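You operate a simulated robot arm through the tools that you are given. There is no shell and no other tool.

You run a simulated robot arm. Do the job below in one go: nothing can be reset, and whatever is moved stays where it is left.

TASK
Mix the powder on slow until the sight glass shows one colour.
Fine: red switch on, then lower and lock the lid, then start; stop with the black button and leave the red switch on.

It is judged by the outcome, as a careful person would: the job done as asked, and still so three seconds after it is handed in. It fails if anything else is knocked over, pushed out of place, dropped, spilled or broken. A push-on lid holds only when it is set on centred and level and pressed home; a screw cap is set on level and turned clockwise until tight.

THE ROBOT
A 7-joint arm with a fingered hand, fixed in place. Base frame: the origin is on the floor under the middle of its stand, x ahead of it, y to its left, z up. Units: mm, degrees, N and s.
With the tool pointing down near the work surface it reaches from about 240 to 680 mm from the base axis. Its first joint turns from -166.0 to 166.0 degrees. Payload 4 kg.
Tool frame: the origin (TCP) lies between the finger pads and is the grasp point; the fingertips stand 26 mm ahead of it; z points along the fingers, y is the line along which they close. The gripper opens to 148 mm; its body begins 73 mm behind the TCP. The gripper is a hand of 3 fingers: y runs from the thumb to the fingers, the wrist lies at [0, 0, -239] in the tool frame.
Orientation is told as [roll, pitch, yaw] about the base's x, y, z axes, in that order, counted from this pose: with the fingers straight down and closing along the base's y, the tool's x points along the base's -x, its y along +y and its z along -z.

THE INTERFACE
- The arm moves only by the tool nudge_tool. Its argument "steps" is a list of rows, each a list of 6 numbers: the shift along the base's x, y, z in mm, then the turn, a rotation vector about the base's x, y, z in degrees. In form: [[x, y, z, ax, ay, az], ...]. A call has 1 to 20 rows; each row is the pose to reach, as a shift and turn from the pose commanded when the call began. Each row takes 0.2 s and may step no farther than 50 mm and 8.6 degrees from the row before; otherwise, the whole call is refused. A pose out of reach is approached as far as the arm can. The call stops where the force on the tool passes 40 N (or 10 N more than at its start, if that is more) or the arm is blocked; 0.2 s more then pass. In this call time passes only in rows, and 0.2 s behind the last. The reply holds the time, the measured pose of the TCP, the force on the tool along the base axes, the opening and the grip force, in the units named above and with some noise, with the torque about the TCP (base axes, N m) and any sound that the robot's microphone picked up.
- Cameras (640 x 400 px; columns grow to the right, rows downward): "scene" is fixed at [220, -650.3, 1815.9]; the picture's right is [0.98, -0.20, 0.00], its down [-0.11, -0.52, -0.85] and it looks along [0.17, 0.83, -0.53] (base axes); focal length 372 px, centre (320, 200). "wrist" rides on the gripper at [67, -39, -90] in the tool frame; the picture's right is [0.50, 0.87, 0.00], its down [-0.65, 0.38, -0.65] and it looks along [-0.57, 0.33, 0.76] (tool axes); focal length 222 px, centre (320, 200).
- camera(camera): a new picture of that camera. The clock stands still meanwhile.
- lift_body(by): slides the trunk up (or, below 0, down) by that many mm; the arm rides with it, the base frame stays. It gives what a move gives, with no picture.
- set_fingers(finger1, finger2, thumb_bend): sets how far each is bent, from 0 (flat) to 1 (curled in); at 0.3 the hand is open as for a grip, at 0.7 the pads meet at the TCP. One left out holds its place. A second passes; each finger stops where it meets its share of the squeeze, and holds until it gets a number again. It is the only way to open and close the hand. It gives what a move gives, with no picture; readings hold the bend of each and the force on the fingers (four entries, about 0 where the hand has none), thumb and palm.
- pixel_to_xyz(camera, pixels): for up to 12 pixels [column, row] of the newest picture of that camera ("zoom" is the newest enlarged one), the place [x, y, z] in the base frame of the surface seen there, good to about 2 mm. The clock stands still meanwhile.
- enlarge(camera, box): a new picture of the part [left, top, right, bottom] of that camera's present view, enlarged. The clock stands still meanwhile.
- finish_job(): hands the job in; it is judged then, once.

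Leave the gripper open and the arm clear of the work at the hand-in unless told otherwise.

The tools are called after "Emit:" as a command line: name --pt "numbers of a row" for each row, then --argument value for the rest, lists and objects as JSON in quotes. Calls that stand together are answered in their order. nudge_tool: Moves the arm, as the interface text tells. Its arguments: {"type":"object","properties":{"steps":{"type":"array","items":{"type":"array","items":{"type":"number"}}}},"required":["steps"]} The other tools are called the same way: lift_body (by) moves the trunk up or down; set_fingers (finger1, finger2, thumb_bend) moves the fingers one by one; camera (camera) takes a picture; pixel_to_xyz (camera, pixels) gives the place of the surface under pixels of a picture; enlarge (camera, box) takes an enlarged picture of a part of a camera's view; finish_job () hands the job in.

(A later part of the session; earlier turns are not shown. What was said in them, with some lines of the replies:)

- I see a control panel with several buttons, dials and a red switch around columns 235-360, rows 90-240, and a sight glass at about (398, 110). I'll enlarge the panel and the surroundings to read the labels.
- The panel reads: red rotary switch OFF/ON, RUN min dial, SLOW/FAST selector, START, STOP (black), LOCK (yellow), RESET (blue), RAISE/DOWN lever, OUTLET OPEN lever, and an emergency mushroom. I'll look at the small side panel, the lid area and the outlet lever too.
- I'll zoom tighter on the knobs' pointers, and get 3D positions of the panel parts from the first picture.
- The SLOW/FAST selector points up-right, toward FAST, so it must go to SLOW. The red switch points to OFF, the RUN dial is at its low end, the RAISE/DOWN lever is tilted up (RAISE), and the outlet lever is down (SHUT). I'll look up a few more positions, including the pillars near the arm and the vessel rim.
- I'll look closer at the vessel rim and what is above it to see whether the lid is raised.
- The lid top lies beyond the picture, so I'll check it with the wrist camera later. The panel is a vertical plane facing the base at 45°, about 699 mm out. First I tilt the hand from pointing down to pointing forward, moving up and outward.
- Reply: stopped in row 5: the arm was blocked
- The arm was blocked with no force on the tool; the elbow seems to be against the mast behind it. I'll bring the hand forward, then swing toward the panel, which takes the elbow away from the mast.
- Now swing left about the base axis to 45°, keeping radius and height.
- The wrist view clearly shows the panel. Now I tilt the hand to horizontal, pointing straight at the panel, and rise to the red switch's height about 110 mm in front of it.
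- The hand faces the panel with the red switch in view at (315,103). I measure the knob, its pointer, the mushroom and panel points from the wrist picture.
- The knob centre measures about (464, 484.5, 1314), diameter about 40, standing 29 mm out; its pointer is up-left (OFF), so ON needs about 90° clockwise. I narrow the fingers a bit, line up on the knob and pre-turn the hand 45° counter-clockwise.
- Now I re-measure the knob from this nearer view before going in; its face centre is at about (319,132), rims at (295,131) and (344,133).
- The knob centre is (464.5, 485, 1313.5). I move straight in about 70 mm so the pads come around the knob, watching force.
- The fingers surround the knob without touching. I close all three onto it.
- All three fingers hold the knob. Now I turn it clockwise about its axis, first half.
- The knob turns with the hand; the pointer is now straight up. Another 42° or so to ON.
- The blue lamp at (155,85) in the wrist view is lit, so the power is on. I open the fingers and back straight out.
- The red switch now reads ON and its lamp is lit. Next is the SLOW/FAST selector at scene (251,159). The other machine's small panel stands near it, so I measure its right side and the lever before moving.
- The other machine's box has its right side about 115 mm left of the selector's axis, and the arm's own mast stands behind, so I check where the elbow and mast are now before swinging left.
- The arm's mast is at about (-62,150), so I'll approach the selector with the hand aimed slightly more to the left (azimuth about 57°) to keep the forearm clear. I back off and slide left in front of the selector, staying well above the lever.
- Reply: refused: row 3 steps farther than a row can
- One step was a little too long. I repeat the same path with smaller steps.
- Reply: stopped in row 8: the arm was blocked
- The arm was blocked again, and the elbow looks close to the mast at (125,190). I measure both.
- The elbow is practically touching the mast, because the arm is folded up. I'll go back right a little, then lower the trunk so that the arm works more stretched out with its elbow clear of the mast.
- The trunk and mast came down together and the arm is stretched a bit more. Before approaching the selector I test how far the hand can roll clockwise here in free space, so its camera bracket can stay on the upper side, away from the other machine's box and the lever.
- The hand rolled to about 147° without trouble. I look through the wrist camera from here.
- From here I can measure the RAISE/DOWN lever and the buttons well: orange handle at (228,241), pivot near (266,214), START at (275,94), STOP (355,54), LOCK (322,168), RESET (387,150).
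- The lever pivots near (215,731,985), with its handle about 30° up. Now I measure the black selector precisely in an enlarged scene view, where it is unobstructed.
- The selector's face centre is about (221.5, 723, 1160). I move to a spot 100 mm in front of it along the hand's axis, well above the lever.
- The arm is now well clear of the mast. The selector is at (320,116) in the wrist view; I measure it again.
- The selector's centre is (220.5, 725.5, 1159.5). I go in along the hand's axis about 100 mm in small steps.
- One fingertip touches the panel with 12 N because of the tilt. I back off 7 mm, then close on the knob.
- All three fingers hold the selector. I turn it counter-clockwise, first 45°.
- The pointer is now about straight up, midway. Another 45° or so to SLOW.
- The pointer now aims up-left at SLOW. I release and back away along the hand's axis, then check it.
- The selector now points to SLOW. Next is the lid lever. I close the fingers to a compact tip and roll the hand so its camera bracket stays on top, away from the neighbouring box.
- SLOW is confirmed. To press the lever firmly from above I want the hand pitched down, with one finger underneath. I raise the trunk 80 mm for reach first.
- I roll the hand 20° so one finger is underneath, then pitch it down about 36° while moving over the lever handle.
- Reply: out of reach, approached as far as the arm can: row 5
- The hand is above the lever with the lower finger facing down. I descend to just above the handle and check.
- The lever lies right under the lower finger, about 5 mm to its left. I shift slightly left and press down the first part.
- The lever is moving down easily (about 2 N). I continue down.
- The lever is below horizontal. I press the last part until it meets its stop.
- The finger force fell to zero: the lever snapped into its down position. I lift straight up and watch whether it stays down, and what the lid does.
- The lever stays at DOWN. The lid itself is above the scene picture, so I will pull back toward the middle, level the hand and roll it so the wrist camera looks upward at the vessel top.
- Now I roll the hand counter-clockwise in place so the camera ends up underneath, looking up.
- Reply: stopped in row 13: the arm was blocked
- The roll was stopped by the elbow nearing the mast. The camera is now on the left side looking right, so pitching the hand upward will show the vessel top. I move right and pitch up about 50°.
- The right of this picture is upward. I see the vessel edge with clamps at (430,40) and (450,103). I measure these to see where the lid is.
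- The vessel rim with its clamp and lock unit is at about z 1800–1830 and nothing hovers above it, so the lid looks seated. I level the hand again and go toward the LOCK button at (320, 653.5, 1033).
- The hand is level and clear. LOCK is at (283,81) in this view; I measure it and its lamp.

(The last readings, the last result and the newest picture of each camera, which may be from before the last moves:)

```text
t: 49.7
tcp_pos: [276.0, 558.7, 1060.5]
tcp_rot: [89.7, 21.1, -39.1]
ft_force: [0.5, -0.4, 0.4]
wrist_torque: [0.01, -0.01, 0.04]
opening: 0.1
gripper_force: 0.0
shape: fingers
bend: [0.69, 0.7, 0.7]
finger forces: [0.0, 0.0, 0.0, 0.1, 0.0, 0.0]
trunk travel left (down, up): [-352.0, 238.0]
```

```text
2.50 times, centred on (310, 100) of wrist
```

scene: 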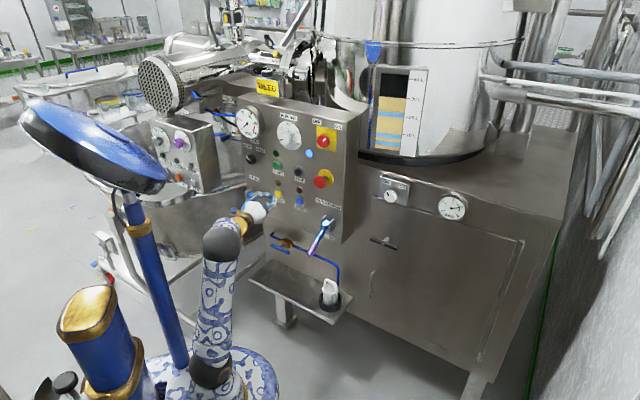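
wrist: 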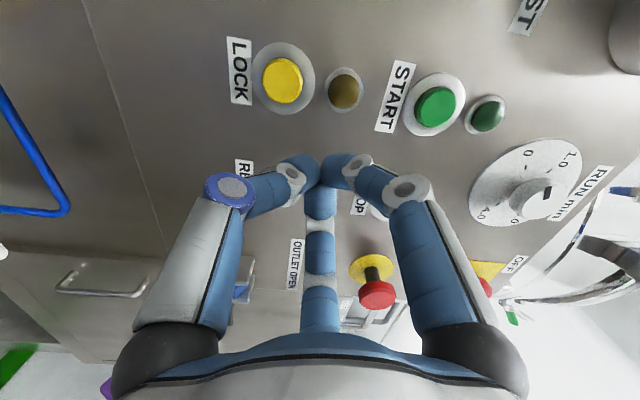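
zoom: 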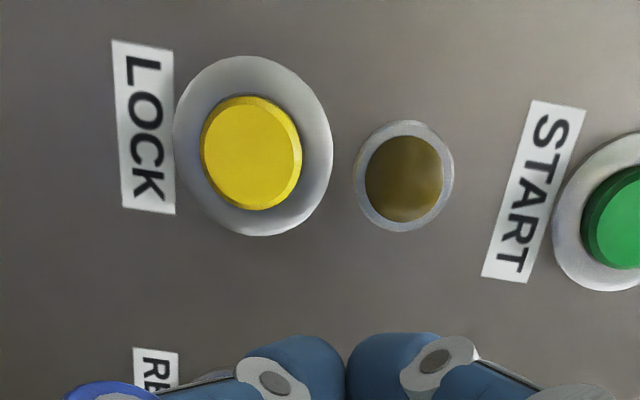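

LOCK's centre is about (316, 655.5, 1026.5), its face 12 mm proud. I line up 50 mm in front of it and then advance to touch.

Emit:
nudge_tool --pt "-4 12 -12 0 0 0" --pt "-8 25 -24 0 0 0" --pt "-8 37.8 -34 0 0 0" --pt "2 50 -34 0 0 0" --pt "12 62 -34 0 0 0" --pt "18 70 -34 0 0 0"

Emit:
camera --camera "wrist"

Emit:
enlarge --camera "scene" --box '[230, 150, 350, 230]'

```text
t: 51.1
tcp_pos: [294.1, 627.8, 1026.9]
tcp_rot: [89.8, 21.1, -39.1]
ft_force: [-0.4, 0.8, -0.3]
wrist_torque: [0.03, -0.01, -0.01]
opening: 0.1
gripper_force: 0.1
shape: fingers
bend: [0.69, 0.7, 0.7]
finger forces: [0.1, 0.0, 0.0, 0.1, 0.0, 0.0]
trunk travel left (down, up): [-352.0, 238.0]
```

```text
taken
```

wrist: 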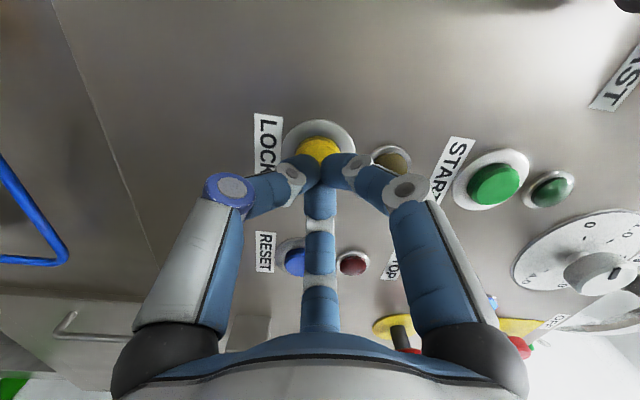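

```text
5.00 times, centred on (290, 190) of scene
```

zoom: 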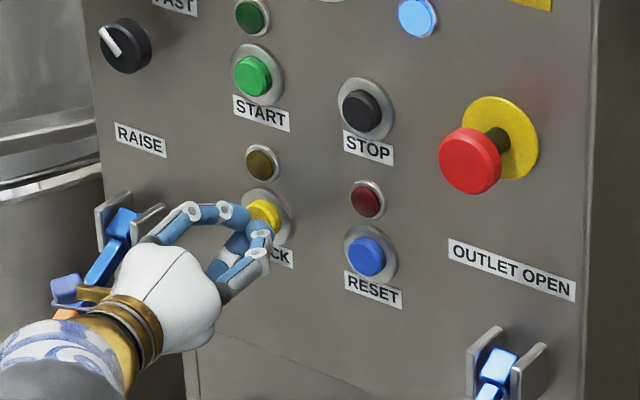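

The fingertips are centred on the yellow button. I press in slowly.

Emit:
nudge_tool --pt "3 4 0 0 0 0" --pt "5.5 7 0 0 0 0" --pt "7.5 9 0 0 0 0" --pt "9.5 11 0 0 0 0" --pt "11 12.5 0 0 0 0"

Emit:
camera --camera "wrist"

Emit:
enlarge --camera "scene" --box '[230, 150, 350, 230]'

```text
t: 52.3
tcp_pos: [303.0, 638.6, 1027.5]
tcp_rot: [89.7, 21.2, -39.0]
ft_force: [-11.4, -15.5, -3.3]
wrist_torque: [-0.14, 0.16, -0.08]
opening: 0.0
gripper_force: 12.2
shape: fingers
bend: [0.7, 0.71, 0.7]
finger forces: [3.8, 8.7, 0.0, 0.1, 12.4, 0.0]
trunk travel left (down, up): [-352.0, 238.0]
heard: click
```

```text
taken
```

wrist: 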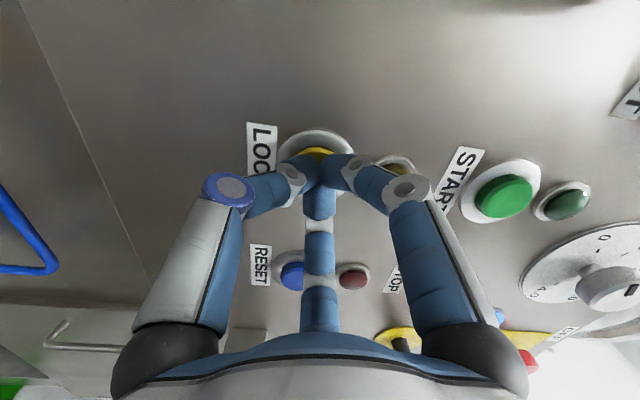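

```text
5.00 times, centred on (290, 190) of scene
```

zoom: 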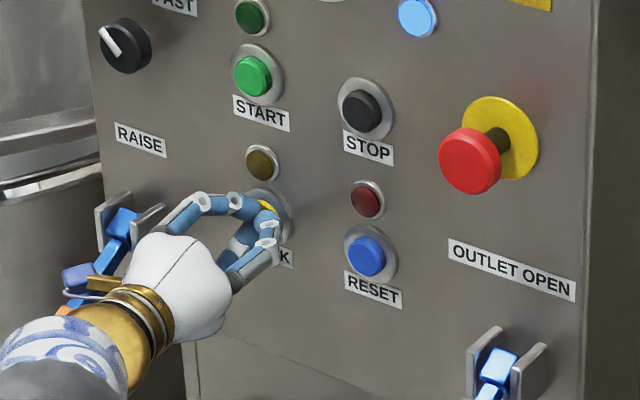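

I heard a click at about 19 N. I back off and look at the yellow lamp.

Emit:
nudge_tool --pt "-8 -10 0 0 0 0" --pt "-25 -30 0 0 0 0" --pt "-45 -55 0 0 0 0"

Emit:
camera --camera "wrist"

Emit:
enlarge --camera "scene" --box '[230, 130, 350, 230]'

```text
t: 53.1
tcp_pos: [260.6, 585.9, 1027.5]
tcp_rot: [89.8, 21.2, -39.1]
ft_force: [0.3, 0.7, -0.3]
wrist_torque: [0.02, -0.03, 0.01]
opening: 0.1
gripper_force: 0.0
shape: fingers
bend: [0.7, 0.7, 0.7]
finger forces: [0.0, 0.1, 0.0, 0.0, 0.1, 0.0]
trunk travel left (down, up): [-352.0, 238.0]
```

```text
taken
```

wrist: 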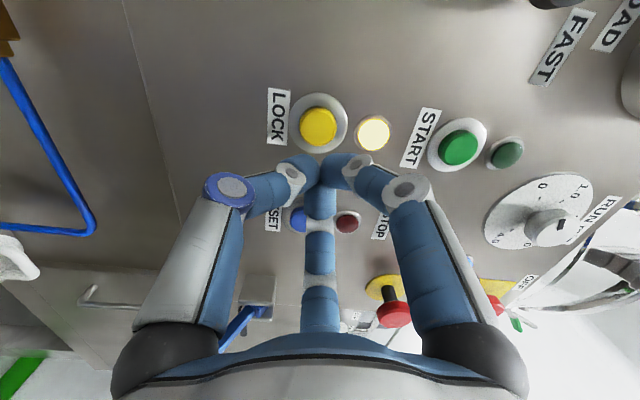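

```text
4.00 times, centred on (290, 180) of scene
```

zoom: 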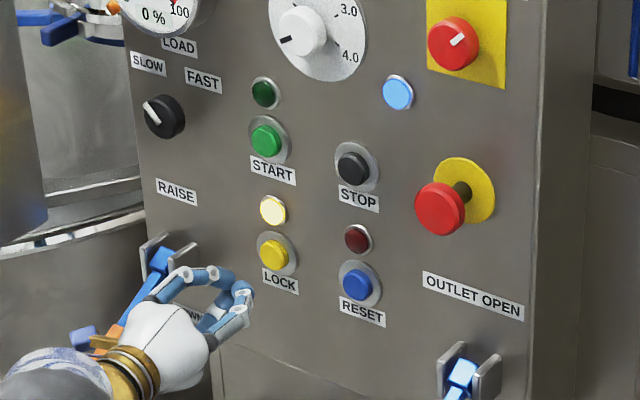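

The yellow lamp is lit: the lid is locked. Now I measure START (458,148) and STOP precisely from this view and the scene zoom.

Emit:
pixel_to_xyz --camera "wrist" --pixels '[[458, 148], [442, 148], [474, 148], [458, 133], [458, 163], [507, 152]]'

Emit:
pixel_to_xyz --camera "zoom" --pixels '[[265, 140], [252, 138], [279, 143], [265, 127], [265, 155], [353, 168], [340, 165], [366, 171], [353, 155], [353, 181]]'

```text
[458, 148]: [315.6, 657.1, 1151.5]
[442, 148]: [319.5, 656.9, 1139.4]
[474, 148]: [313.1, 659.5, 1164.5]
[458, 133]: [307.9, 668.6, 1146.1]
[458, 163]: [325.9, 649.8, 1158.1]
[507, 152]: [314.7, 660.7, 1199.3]
```

```text
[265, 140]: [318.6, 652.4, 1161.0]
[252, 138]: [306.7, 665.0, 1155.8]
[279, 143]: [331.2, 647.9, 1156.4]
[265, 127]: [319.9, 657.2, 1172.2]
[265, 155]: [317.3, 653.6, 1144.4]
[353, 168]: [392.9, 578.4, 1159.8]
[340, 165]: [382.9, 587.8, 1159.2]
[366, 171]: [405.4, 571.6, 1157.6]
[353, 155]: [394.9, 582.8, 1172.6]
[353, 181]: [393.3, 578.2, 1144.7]
```

START's centre is about (317, 656, 1155). I move up in front of it, stopping a few mm short.

Emit:
nudge_tool --pt "4 5 42 0 0 0" --pt "9 11 85 0 0 0" --pt "15 18.7 127.5 0 0 0" --pt "27 33.5 127.5 0 0 0" --pt "35 43 127.5 0 0 0"

Emit:
camera --camera "wrist"

Emit:
enlarge --camera "scene" --box '[230, 120, 350, 210]'

```text
t: 54.3
tcp_pos: [296.1, 629.7, 1156.7]
tcp_rot: [89.8, 21.2, -39.1]
ft_force: [-0.7, 0.5, 0.0]
wrist_torque: [-0.02, 0.05, -0.01]
opening: 0.3
gripper_force: 0.0
shape: fingers
bend: [0.7, 0.7, 0.7]
finger forces: [0.0, 0.0, 0.0, 0.0, 0.1, 0.0]
trunk travel left (down, up): [-352.0, 238.0]
```

```text
taken
```

wrist: 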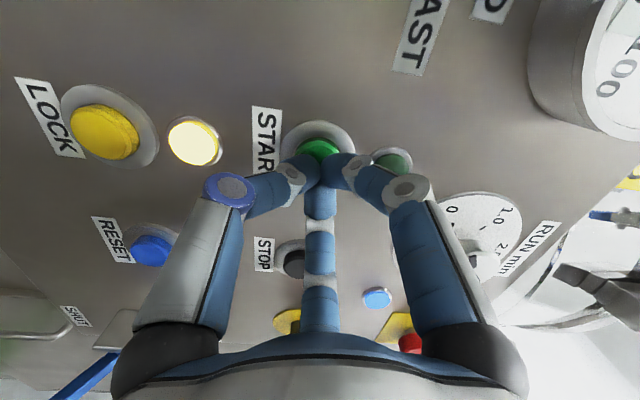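

```text
4.44 times, centred on (290, 165) of scene
```

zoom: 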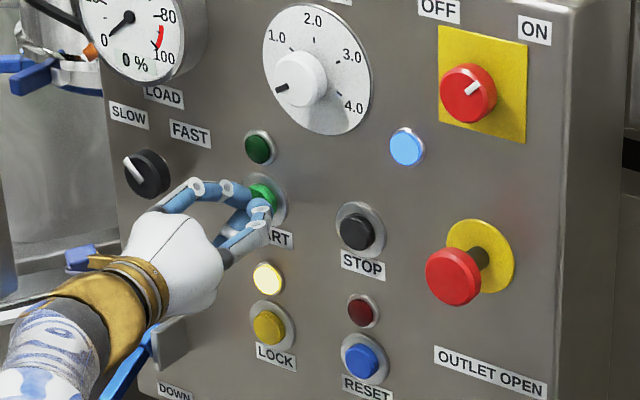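

The tips are centred on START. I press it in slowly, as with LOCK.

Emit:
nudge_tool --pt "3 4 0 0 0 0" --pt "5.5 6.5 0 0 0 0" --pt "7.5 8.5 0 0 0 0" --pt "9.5 10.5 0 0 0 0"

Emit:
enlarge --camera "scene" --box '[230, 120, 350, 210]'

Emit:
enlarge --camera "scene" --box '[350, 50, 450, 170]'

```text
t: 55.3
tcp_pos: [304.6, 637.9, 1155.3]
tcp_rot: [89.9, 21.1, -38.9]
ft_force: [-6.4, -10.0, -1.6]
wrist_torque: [-0.07, 0.07, -0.07]
opening: 0.0
gripper_force: 7.8
shape: fingers
bend: [0.7, 0.71, 0.7]
finger forces: [2.4, 7.4, 0.0, 0.0, 6.4, 0.0]
trunk travel left (down, up): [-352.0, 238.0]
heard: click
```

```text
4.44 times, centred on (290, 165) of scene
```

zoom: 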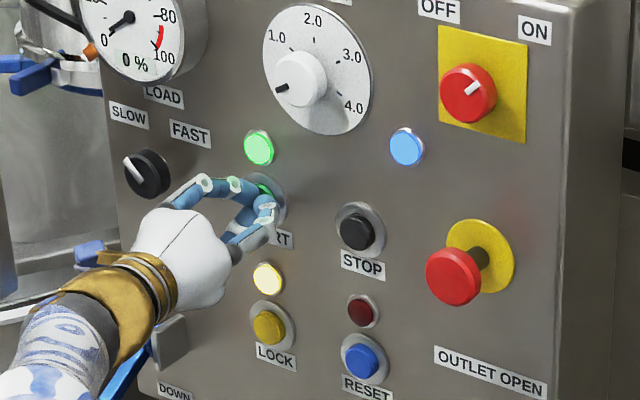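

```text
3.33 times, centred on (400, 110) of scene
```

zoom: 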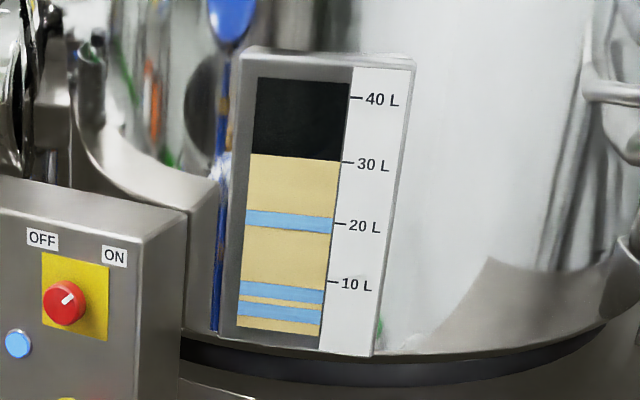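

The green lamp is lit: the mixer is running. I back off and move over in front of the black STOP button, staying a little short of it, and watch the sight glass.

Emit:
nudge_tool --pt "-12 -15 0 0 0 0" --pt "-25 -31 0 0 0 0" --pt "2 -58 0 0 0 0" --pt "29 -85 0 0 0 0" --pt "51 -107 0 0 0 0" --pt "60 -95 0 0 0 0"

Emit:
enlarge --camera "scene" --box '[350, 50, 450, 170]'

Emit:
enlarge --camera "scene" --box '[230, 90, 350, 210]'

Emit:
camera --camera "wrist"

```text
t: 56.7
tcp_pos: [364.3, 543.6, 1153.4]
tcp_rot: [89.8, 21.1, -39.0]
ft_force: [0.2, -0.2, 0.0]
wrist_torque: [0.01, 0.02, -0.01]
opening: 0.2
gripper_force: 0.1
shape: fingers
bend: [0.7, 0.7, 0.7]
finger forces: [0.0, 0.1, 0.0, 0.1, 0.0, 0.0]
trunk travel left (down, up): [-352.0, 238.0]
```

```text
3.33 times, centred on (400, 110) of scene
```

zoom: 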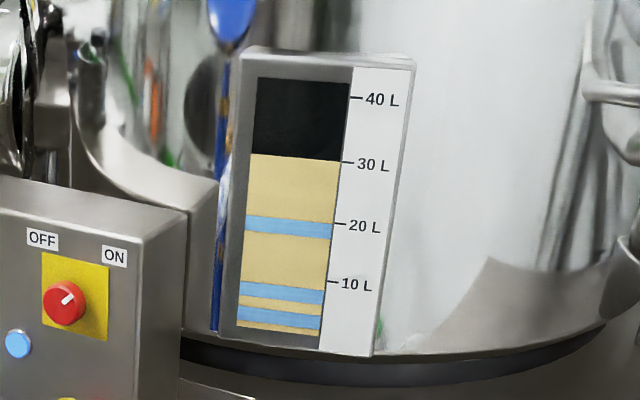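

```text
3.33 times, centred on (290, 150) of scene
```

zoom: 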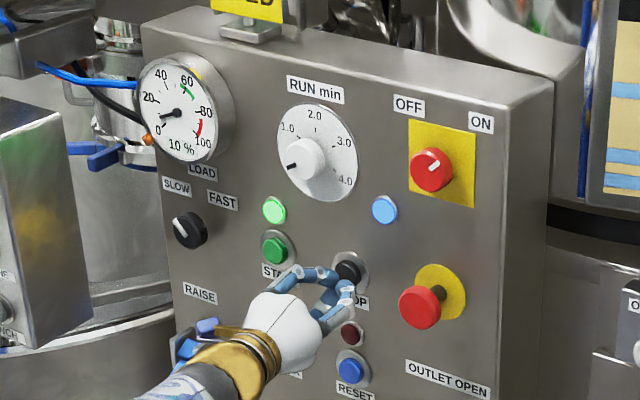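

```text
taken
```

wrist: 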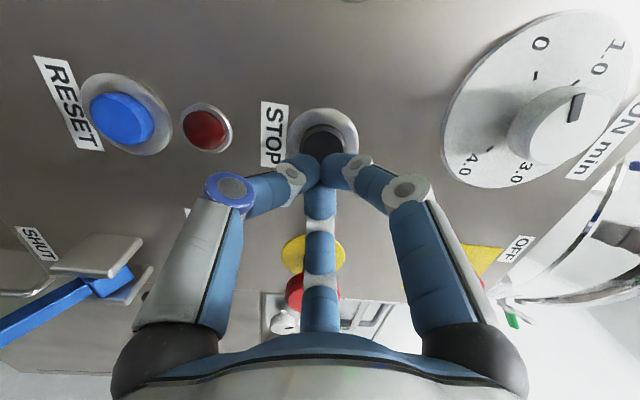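

It is running: LOAD shows about 10% and the layers begin to shift. I'm hovering before STOP. I wait 4 s and look at the glass again.

Emit:
nudge_tool --pt "0 0 0 0 0 0" --pt "0 0 0 0 0 0" --pt "0 0 0 0 0 0" --pt "0 0 0 0 0 0" --pt "0 0 0 0 0 0" --pt "0 0 0 0 0 0" --pt "0 0 0 0 0 0" --pt "0 0 0 0 0 0" --pt "0 0 0 0 0 0" --pt "0 0 0 0 0 0" --pt "0 0 0 0 0 0" --pt "0 0 0 0 0 0" --pt "0 0 0 0 0 0" --pt "0 0 0 0 0 0" --pt "0 0 0 0 0 0" --pt "0 0 0 0 0 0" --pt "0 0 0 0 0 0" --pt "0 0 0 0 0 0" --pt "0 0 0 0 0 0" --pt "0 0 0 0 0 0"

Emit:
enlarge --camera "scene" --box '[370, 60, 430, 160]'

Emit:
enlarge --camera "scene" --box '[230, 90, 350, 165]'

```text
t: 60.9
tcp_pos: [364.2, 543.8, 1154.8]
tcp_rot: [89.6, 21.1, -39.0]
ft_force: [-1.0, -0.2, -0.9]
wrist_torque: [0.0, 0.0, -0.02]
opening: 0.1
gripper_force: 0.0
shape: fingers
bend: [0.7, 0.7, 0.7]
finger forces: [0.1, 0.0, 0.0, 0.1, 0.0, 0.0]
trunk travel left (down, up): [-352.0, 238.0]
```

```text
4.00 times, centred on (400, 110) of scene
```

zoom: 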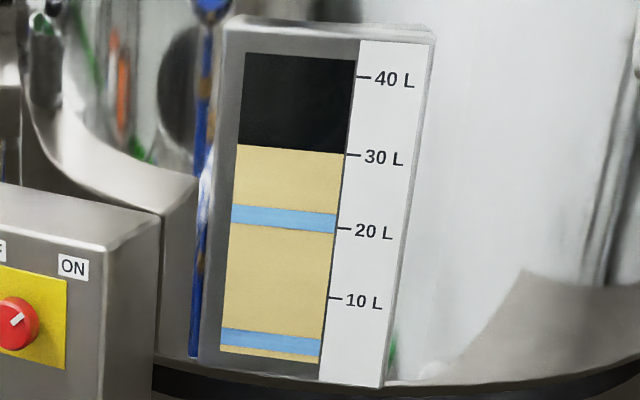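

```text
5.33 times, centred on (290, 128) of scene
```

zoom: 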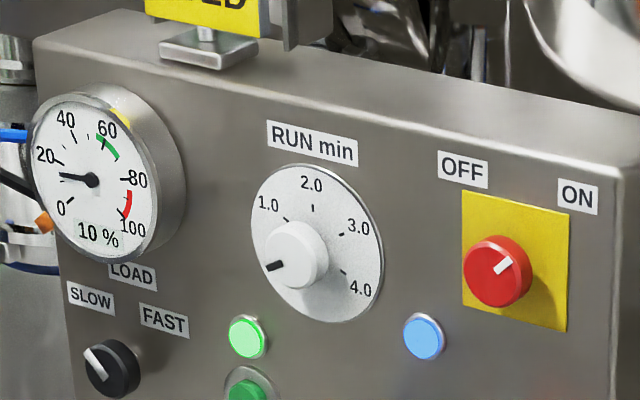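

One of the three blue bands has already gone; two remain. I keep waiting and watching in 3-second steps.

Emit:
nudge_tool --pt "0 0 0 0 0 0" --pt "0 0 0 0 0 0" --pt "0 0 0 0 0 0" --pt "0 0 0 0 0 0" --pt "0 0 0 0 0 0" --pt "0 0 0 0 0 0" --pt "0 0 0 0 0 0" --pt "0 0 0 0 0 0" --pt "0 0 0 0 0 0" --pt "0 0 0 0 0 0" --pt "0 0 0 0 0 0" --pt "0 0 0 0 0 0" --pt "0 0 0 0 0 0" --pt "0 0 0 0 0 0"

Emit:
enlarge --camera "scene" --box '[370, 60, 430, 160]'

```text
t: 63.9
tcp_pos: [365.0, 542.7, 1153.4]
tcp_rot: [89.8, 21.2, -39.1]
ft_force: [-0.3, -0.8, 0.4]
wrist_torque: [-0.01, -0.02, -0.01]
opening: 0.4
gripper_force: 0.1
shape: fingers
bend: [0.7, 0.7, 0.7]
finger forces: [0.0, 0.1, 0.0, 0.0, 0.1, 0.1]
trunk travel left (down, up): [-352.0, 238.0]
```

```text
4.00 times, centred on (400, 110) of scene
```

zoom: 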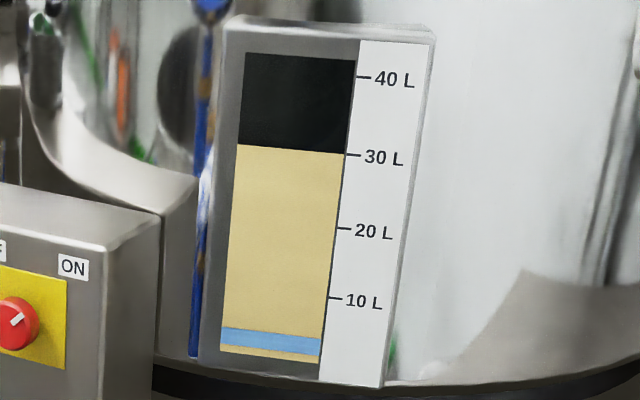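

Only one blue band remains, near the bottom. I wait 2 s more.

Emit:
nudge_tool --pt "0 0 0 0 0 0" --pt "0 0 0 0 0 0" --pt "0 0 0 0 0 0" --pt "0 0 0 0 0 0" --pt "0 0 0 0 0 0" --pt "0 0 0 0 0 0" --pt "0 0 0 0 0 0" --pt "0 0 0 0 0 0" --pt "0 0 0 0 0 0"

Emit:
enlarge --camera "scene" --box '[370, 60, 430, 160]'

```text
t: 65.9
tcp_pos: [365.1, 543.5, 1155.1]
tcp_rot: [89.8, 21.1, -38.9]
ft_force: [0.1, 0.1, 0.0]
wrist_torque: [-0.02, -0.01, 0.04]
opening: 0.3
gripper_force: 0.1
shape: fingers
bend: [0.7, 0.7, 0.7]
finger forces: [0.0, 0.1, 0.0, 0.0, 0.1, 0.0]
trunk travel left (down, up): [-352.0, 238.0]
```

```text
4.00 times, centred on (400, 110) of scene
```

zoom: 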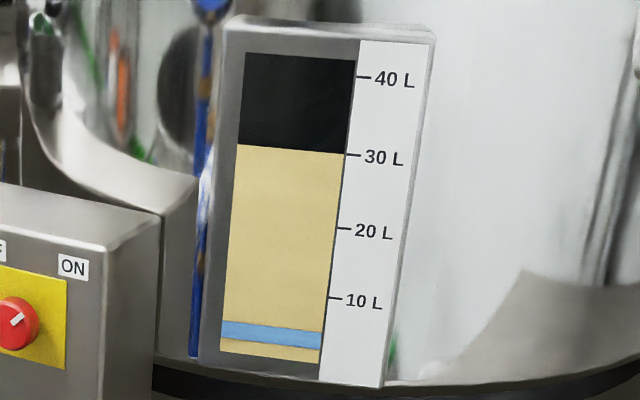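

The last band is still there, moving up a little. I wait another 2 s.

Emit:
nudge_tool --pt "0 0 0 0 0 0" --pt "0 0 0 0 0 0" --pt "0 0 0 0 0 0" --pt "0 0 0 0 0 0" --pt "0 0 0 0 0 0" --pt "0 0 0 0 0 0" --pt "0 0 0 0 0 0" --pt "0 0 0 0 0 0" --pt "0 0 0 0 0 0"

Emit:
enlarge --camera "scene" --box '[370, 60, 430, 160]'

```text
t: 67.9
tcp_pos: [364.5, 543.7, 1152.4]
tcp_rot: [89.7, 21.0, -38.9]
ft_force: [0.1, 0.2, 0.6]
wrist_torque: [0.02, 0.0, -0.01]
opening: 0.3
gripper_force: 0.0
shape: fingers
bend: [0.7, 0.7, 0.7]
finger forces: [0.0, 0.0, 0.0, 0.1, 0.1, 0.0]
trunk travel left (down, up): [-352.0, 238.0]
```

```text
4.00 times, centred on (400, 110) of scene
```

zoom: 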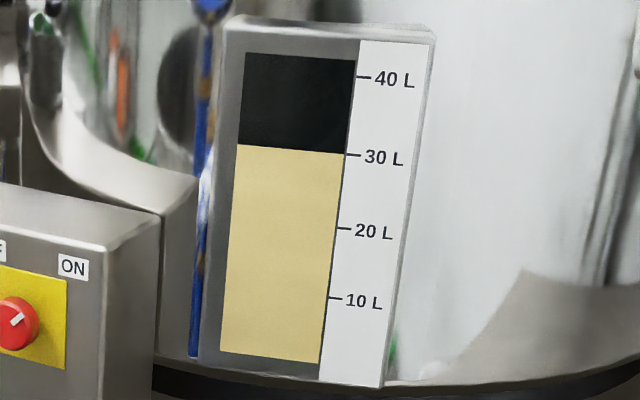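

The glass now looks uniform. I zoom right in to make sure there is no faint band left.

Emit:
enlarge --camera "scene" --box '[372, 85, 412, 155]'

Emit:
camera --camera "wrist"

```text
5.71 times, centred on (392, 120) of scene
```

zoom: 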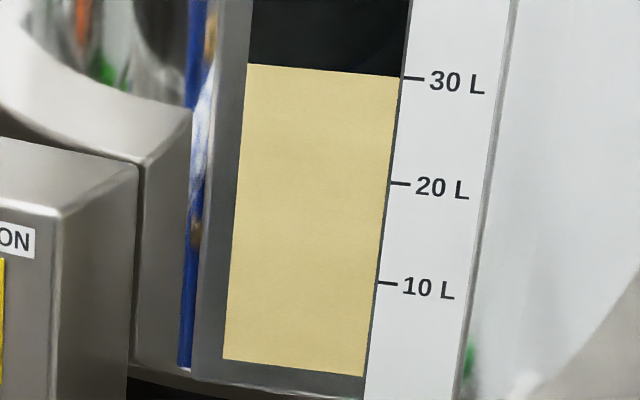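

```text
taken
```

wrist: 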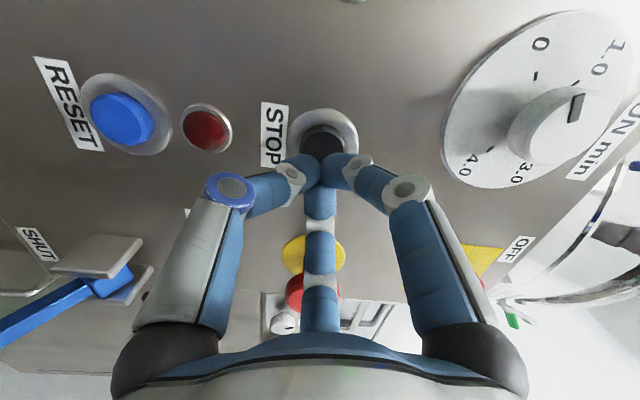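

It is one colour throughout. I press the black STOP button now.

Emit:
nudge_tool --pt "6 8 2 0 0 0" --pt "11 14 3 0 0 0" --pt "13.5 16.5 3 0 0 0" --pt "15.5 18.5 3 0 0 0" --pt "17.5 20.5 3 0 0 0"

Emit:
enlarge --camera "scene" --box '[230, 90, 350, 210]'

Emit:
enlarge --camera "scene" --box '[370, 60, 430, 160]'

```text
t: 69.1
tcp_pos: [379.7, 561.4, 1158.4]
tcp_rot: [89.8, 21.2, -38.8]
ft_force: [-14.1, -18.0, -6.0]
wrist_torque: [-0.28, 0.18, -0.06]
opening: 0.0
gripper_force: 14.9
shape: fingers
bend: [0.7, 0.71, 0.7]
finger forces: [3.9, 8.3, 0.1, 0.0, 16.1, 0.1]
trunk travel left (down, up): [-352.0, 238.0]
heard: click
```

```text
3.33 times, centred on (290, 150) of scene
```

zoom: 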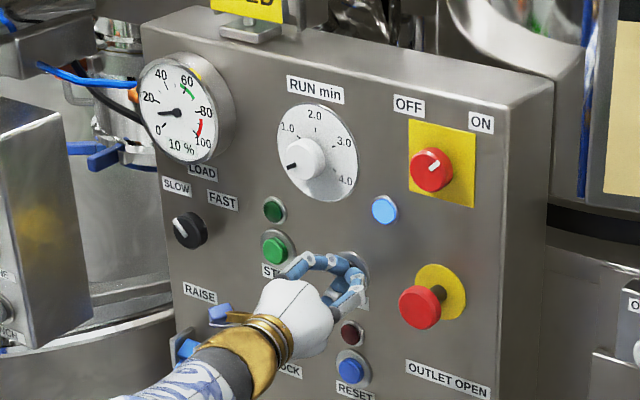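

```text
4.00 times, centred on (400, 110) of scene
```

zoom: 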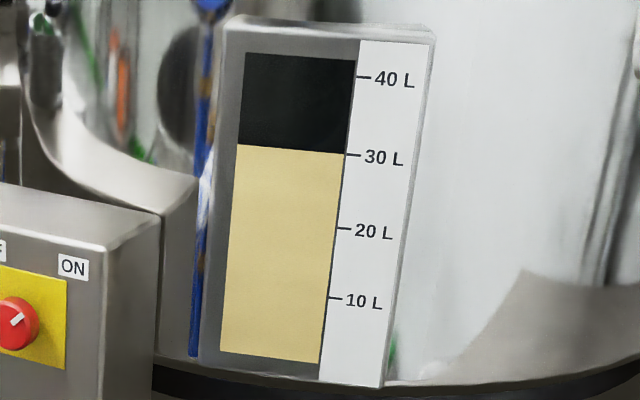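

The green lamp went out with a click, so the mixer has stopped; the glass is one colour. I back the hand away from the panel and then open it.

Emit:
nudge_tool --pt "-8 -10 0 0 0 0" --pt "-25 -30 0 0 0 0" --pt "-45 -55 0 0 0 0" --pt "-65 -80 0 0 0 0" --pt "-80 -105 0 0 0 0"

Emit:
set_fingers --finger1 0.3 --finger2 0.3 --thumb_bend 0.3

Emit:
camera --camera "scene"

Emit:
enlarge --camera "scene" --box '[225, 80, 365, 240]'

Emit:
enlarge --camera "scene" --box '[370, 60, 430, 160]'

Emit:
camera --camera "wrist"

```text
t: 70.3
tcp_pos: [302.6, 459.7, 1158.8]
tcp_rot: [89.7, 21.1, -39.0]
ft_force: [0.4, -0.5, 0.3]
wrist_torque: [-0.02, 0.03, 0.01]
opening: 0.4
gripper_force: 0.0
shape: fingers
bend: [0.7, 0.7, 0.7]
finger forces: [0.1, 0.0, 0.1, 0.1, 0.0, 0.0]
trunk travel left (down, up): [-352.0, 238.0]
```

```text
t: 71.3
tcp_pos: [303.5, 460.3, 1158.2]
tcp_rot: [89.8, 21.1, -39.1]
ft_force: [-0.1, 0.2, -0.2]
wrist_torque: [0.01, -0.01, 0.0]
opening: 126.4
gripper_force: 0.1
shape: fingers
bend: [0.3, 0.3, 0.3]
finger forces: [0.0, 0.0, 0.0, 0.0, 0.1, 0.0]
trunk travel left (down, up): [-352.0, 238.0]
```

```text
taken
```

scene: 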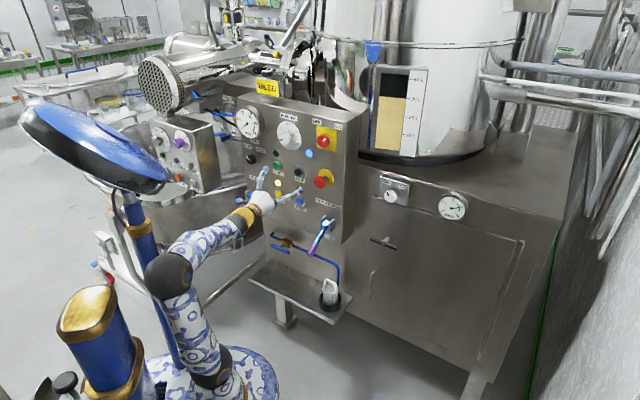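

```text
2.50 times, centred on (295, 160) of scene
```

zoom: 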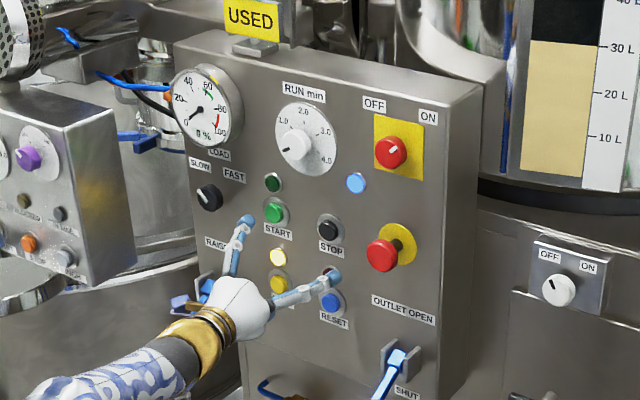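

```text
4.00 times, centred on (400, 110) of scene
```

zoom: 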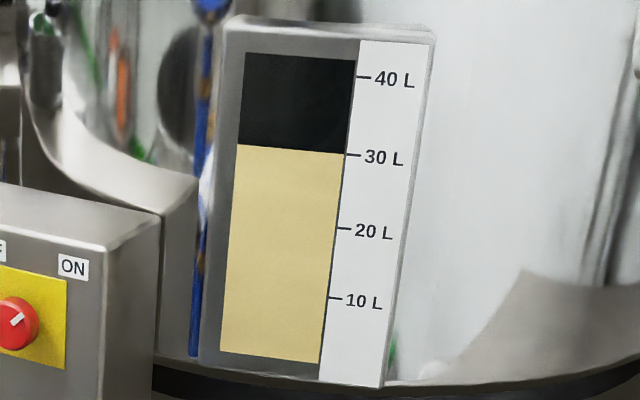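

```text
taken
```

wrist: 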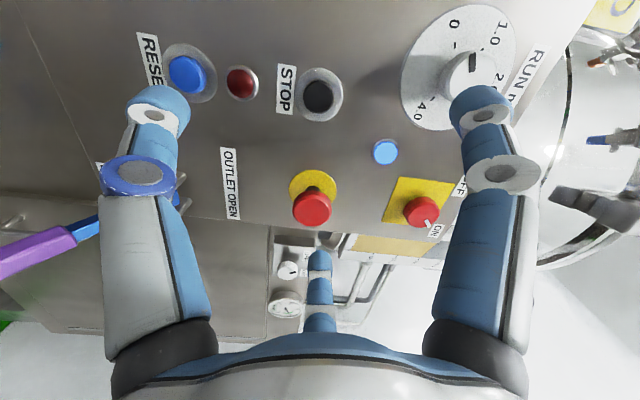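

Stopped: green lamp off, load falling to 0, power lamp and lock lamp lit, red switch ON, selector on SLOW. I move the open hand a little farther from the panel.

Emit:
nudge_tool --pt "3 -20 0 0 0 0" --pt "6 -40 0 0 0 0" --pt "10 -60 0 0 0 0" --pt "14 -80 0 0 0 0"

Emit:
camera --camera "scene"

Emit:
enlarge --camera "scene" --box '[225, 80, 365, 240]'

Emit:
enlarge --camera "scene" --box '[350, 50, 450, 170]'

```text
t: 72.3
tcp_pos: [316.1, 377.9, 1158.6]
tcp_rot: [89.7, 21.2, -39.0]
ft_force: [-0.2, 0.4, -0.7]
wrist_torque: [0.05, 0.0, -0.02]
opening: 126.7
gripper_force: 0.1
shape: fingers
bend: [0.3, 0.3, 0.3]
finger forces: [0.0, 0.1, 0.0, 0.1, 0.0, 0.1]
trunk travel left (down, up): [-352.0, 238.0]
```

```text
taken
```

scene: 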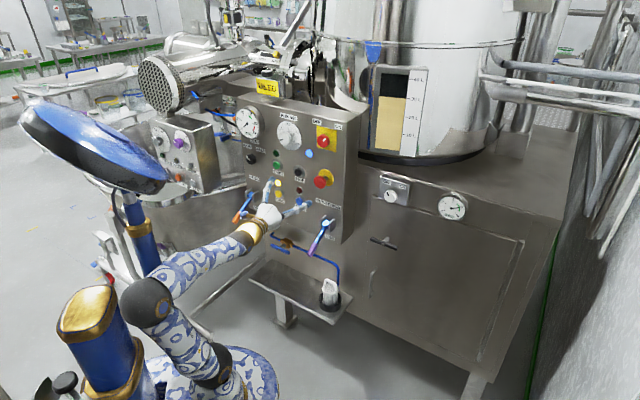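

```text
2.50 times, centred on (295, 160) of scene
```

zoom: 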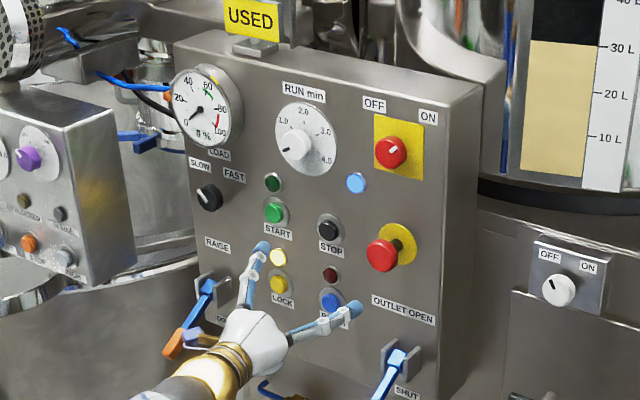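

```text
3.33 times, centred on (400, 110) of scene
```

zoom: 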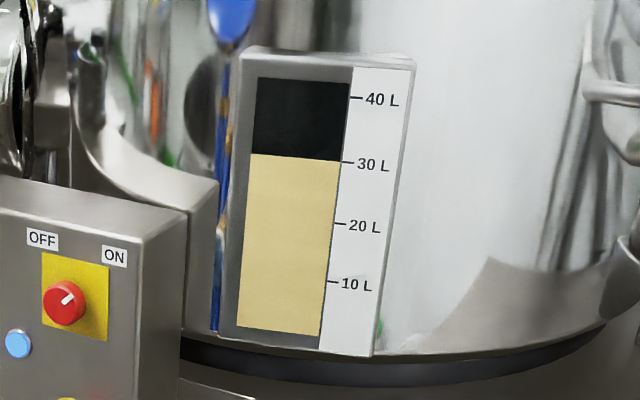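

The mixer has stopped and the sight glass is one colour. The red switch is on, the lid is down and locked, the outlet is shut and the selector is on SLOW. The hand is open, about 200 mm clear of the panel, so I hand the job in.

Emit:
finish_job

```text
The job is handed in.
```

The powder is mixed on slow, the sight glass shows one colour, and the job is handed in.

- **Sequence:** I turned the red switch on and set the selector from FAST to SLOW. Then I pushed the lid lever to DOWN and pressed LOCK, and its lamp lit. I pressed START last.
- **Mixing:** The mixer ran for about 14 seconds. The three blue bands disappeared one by one until the glass was uniform.
- **Stop:** I pressed the black button; the green lamp went out and the load began falling.
- **State left:** The red switch is on with its lamp lit, the lid lever is at DOWN and the lock lamp is lit. The outlet lever is at SHUT. I left the RUN timer at 0, as I found it. The hand is open, about 200 mm from the panel.

I never had a clear view of the lid. A look up from the wrist camera showed nothing raised above the vessel rim, so I relied on that and on the lock lamp.
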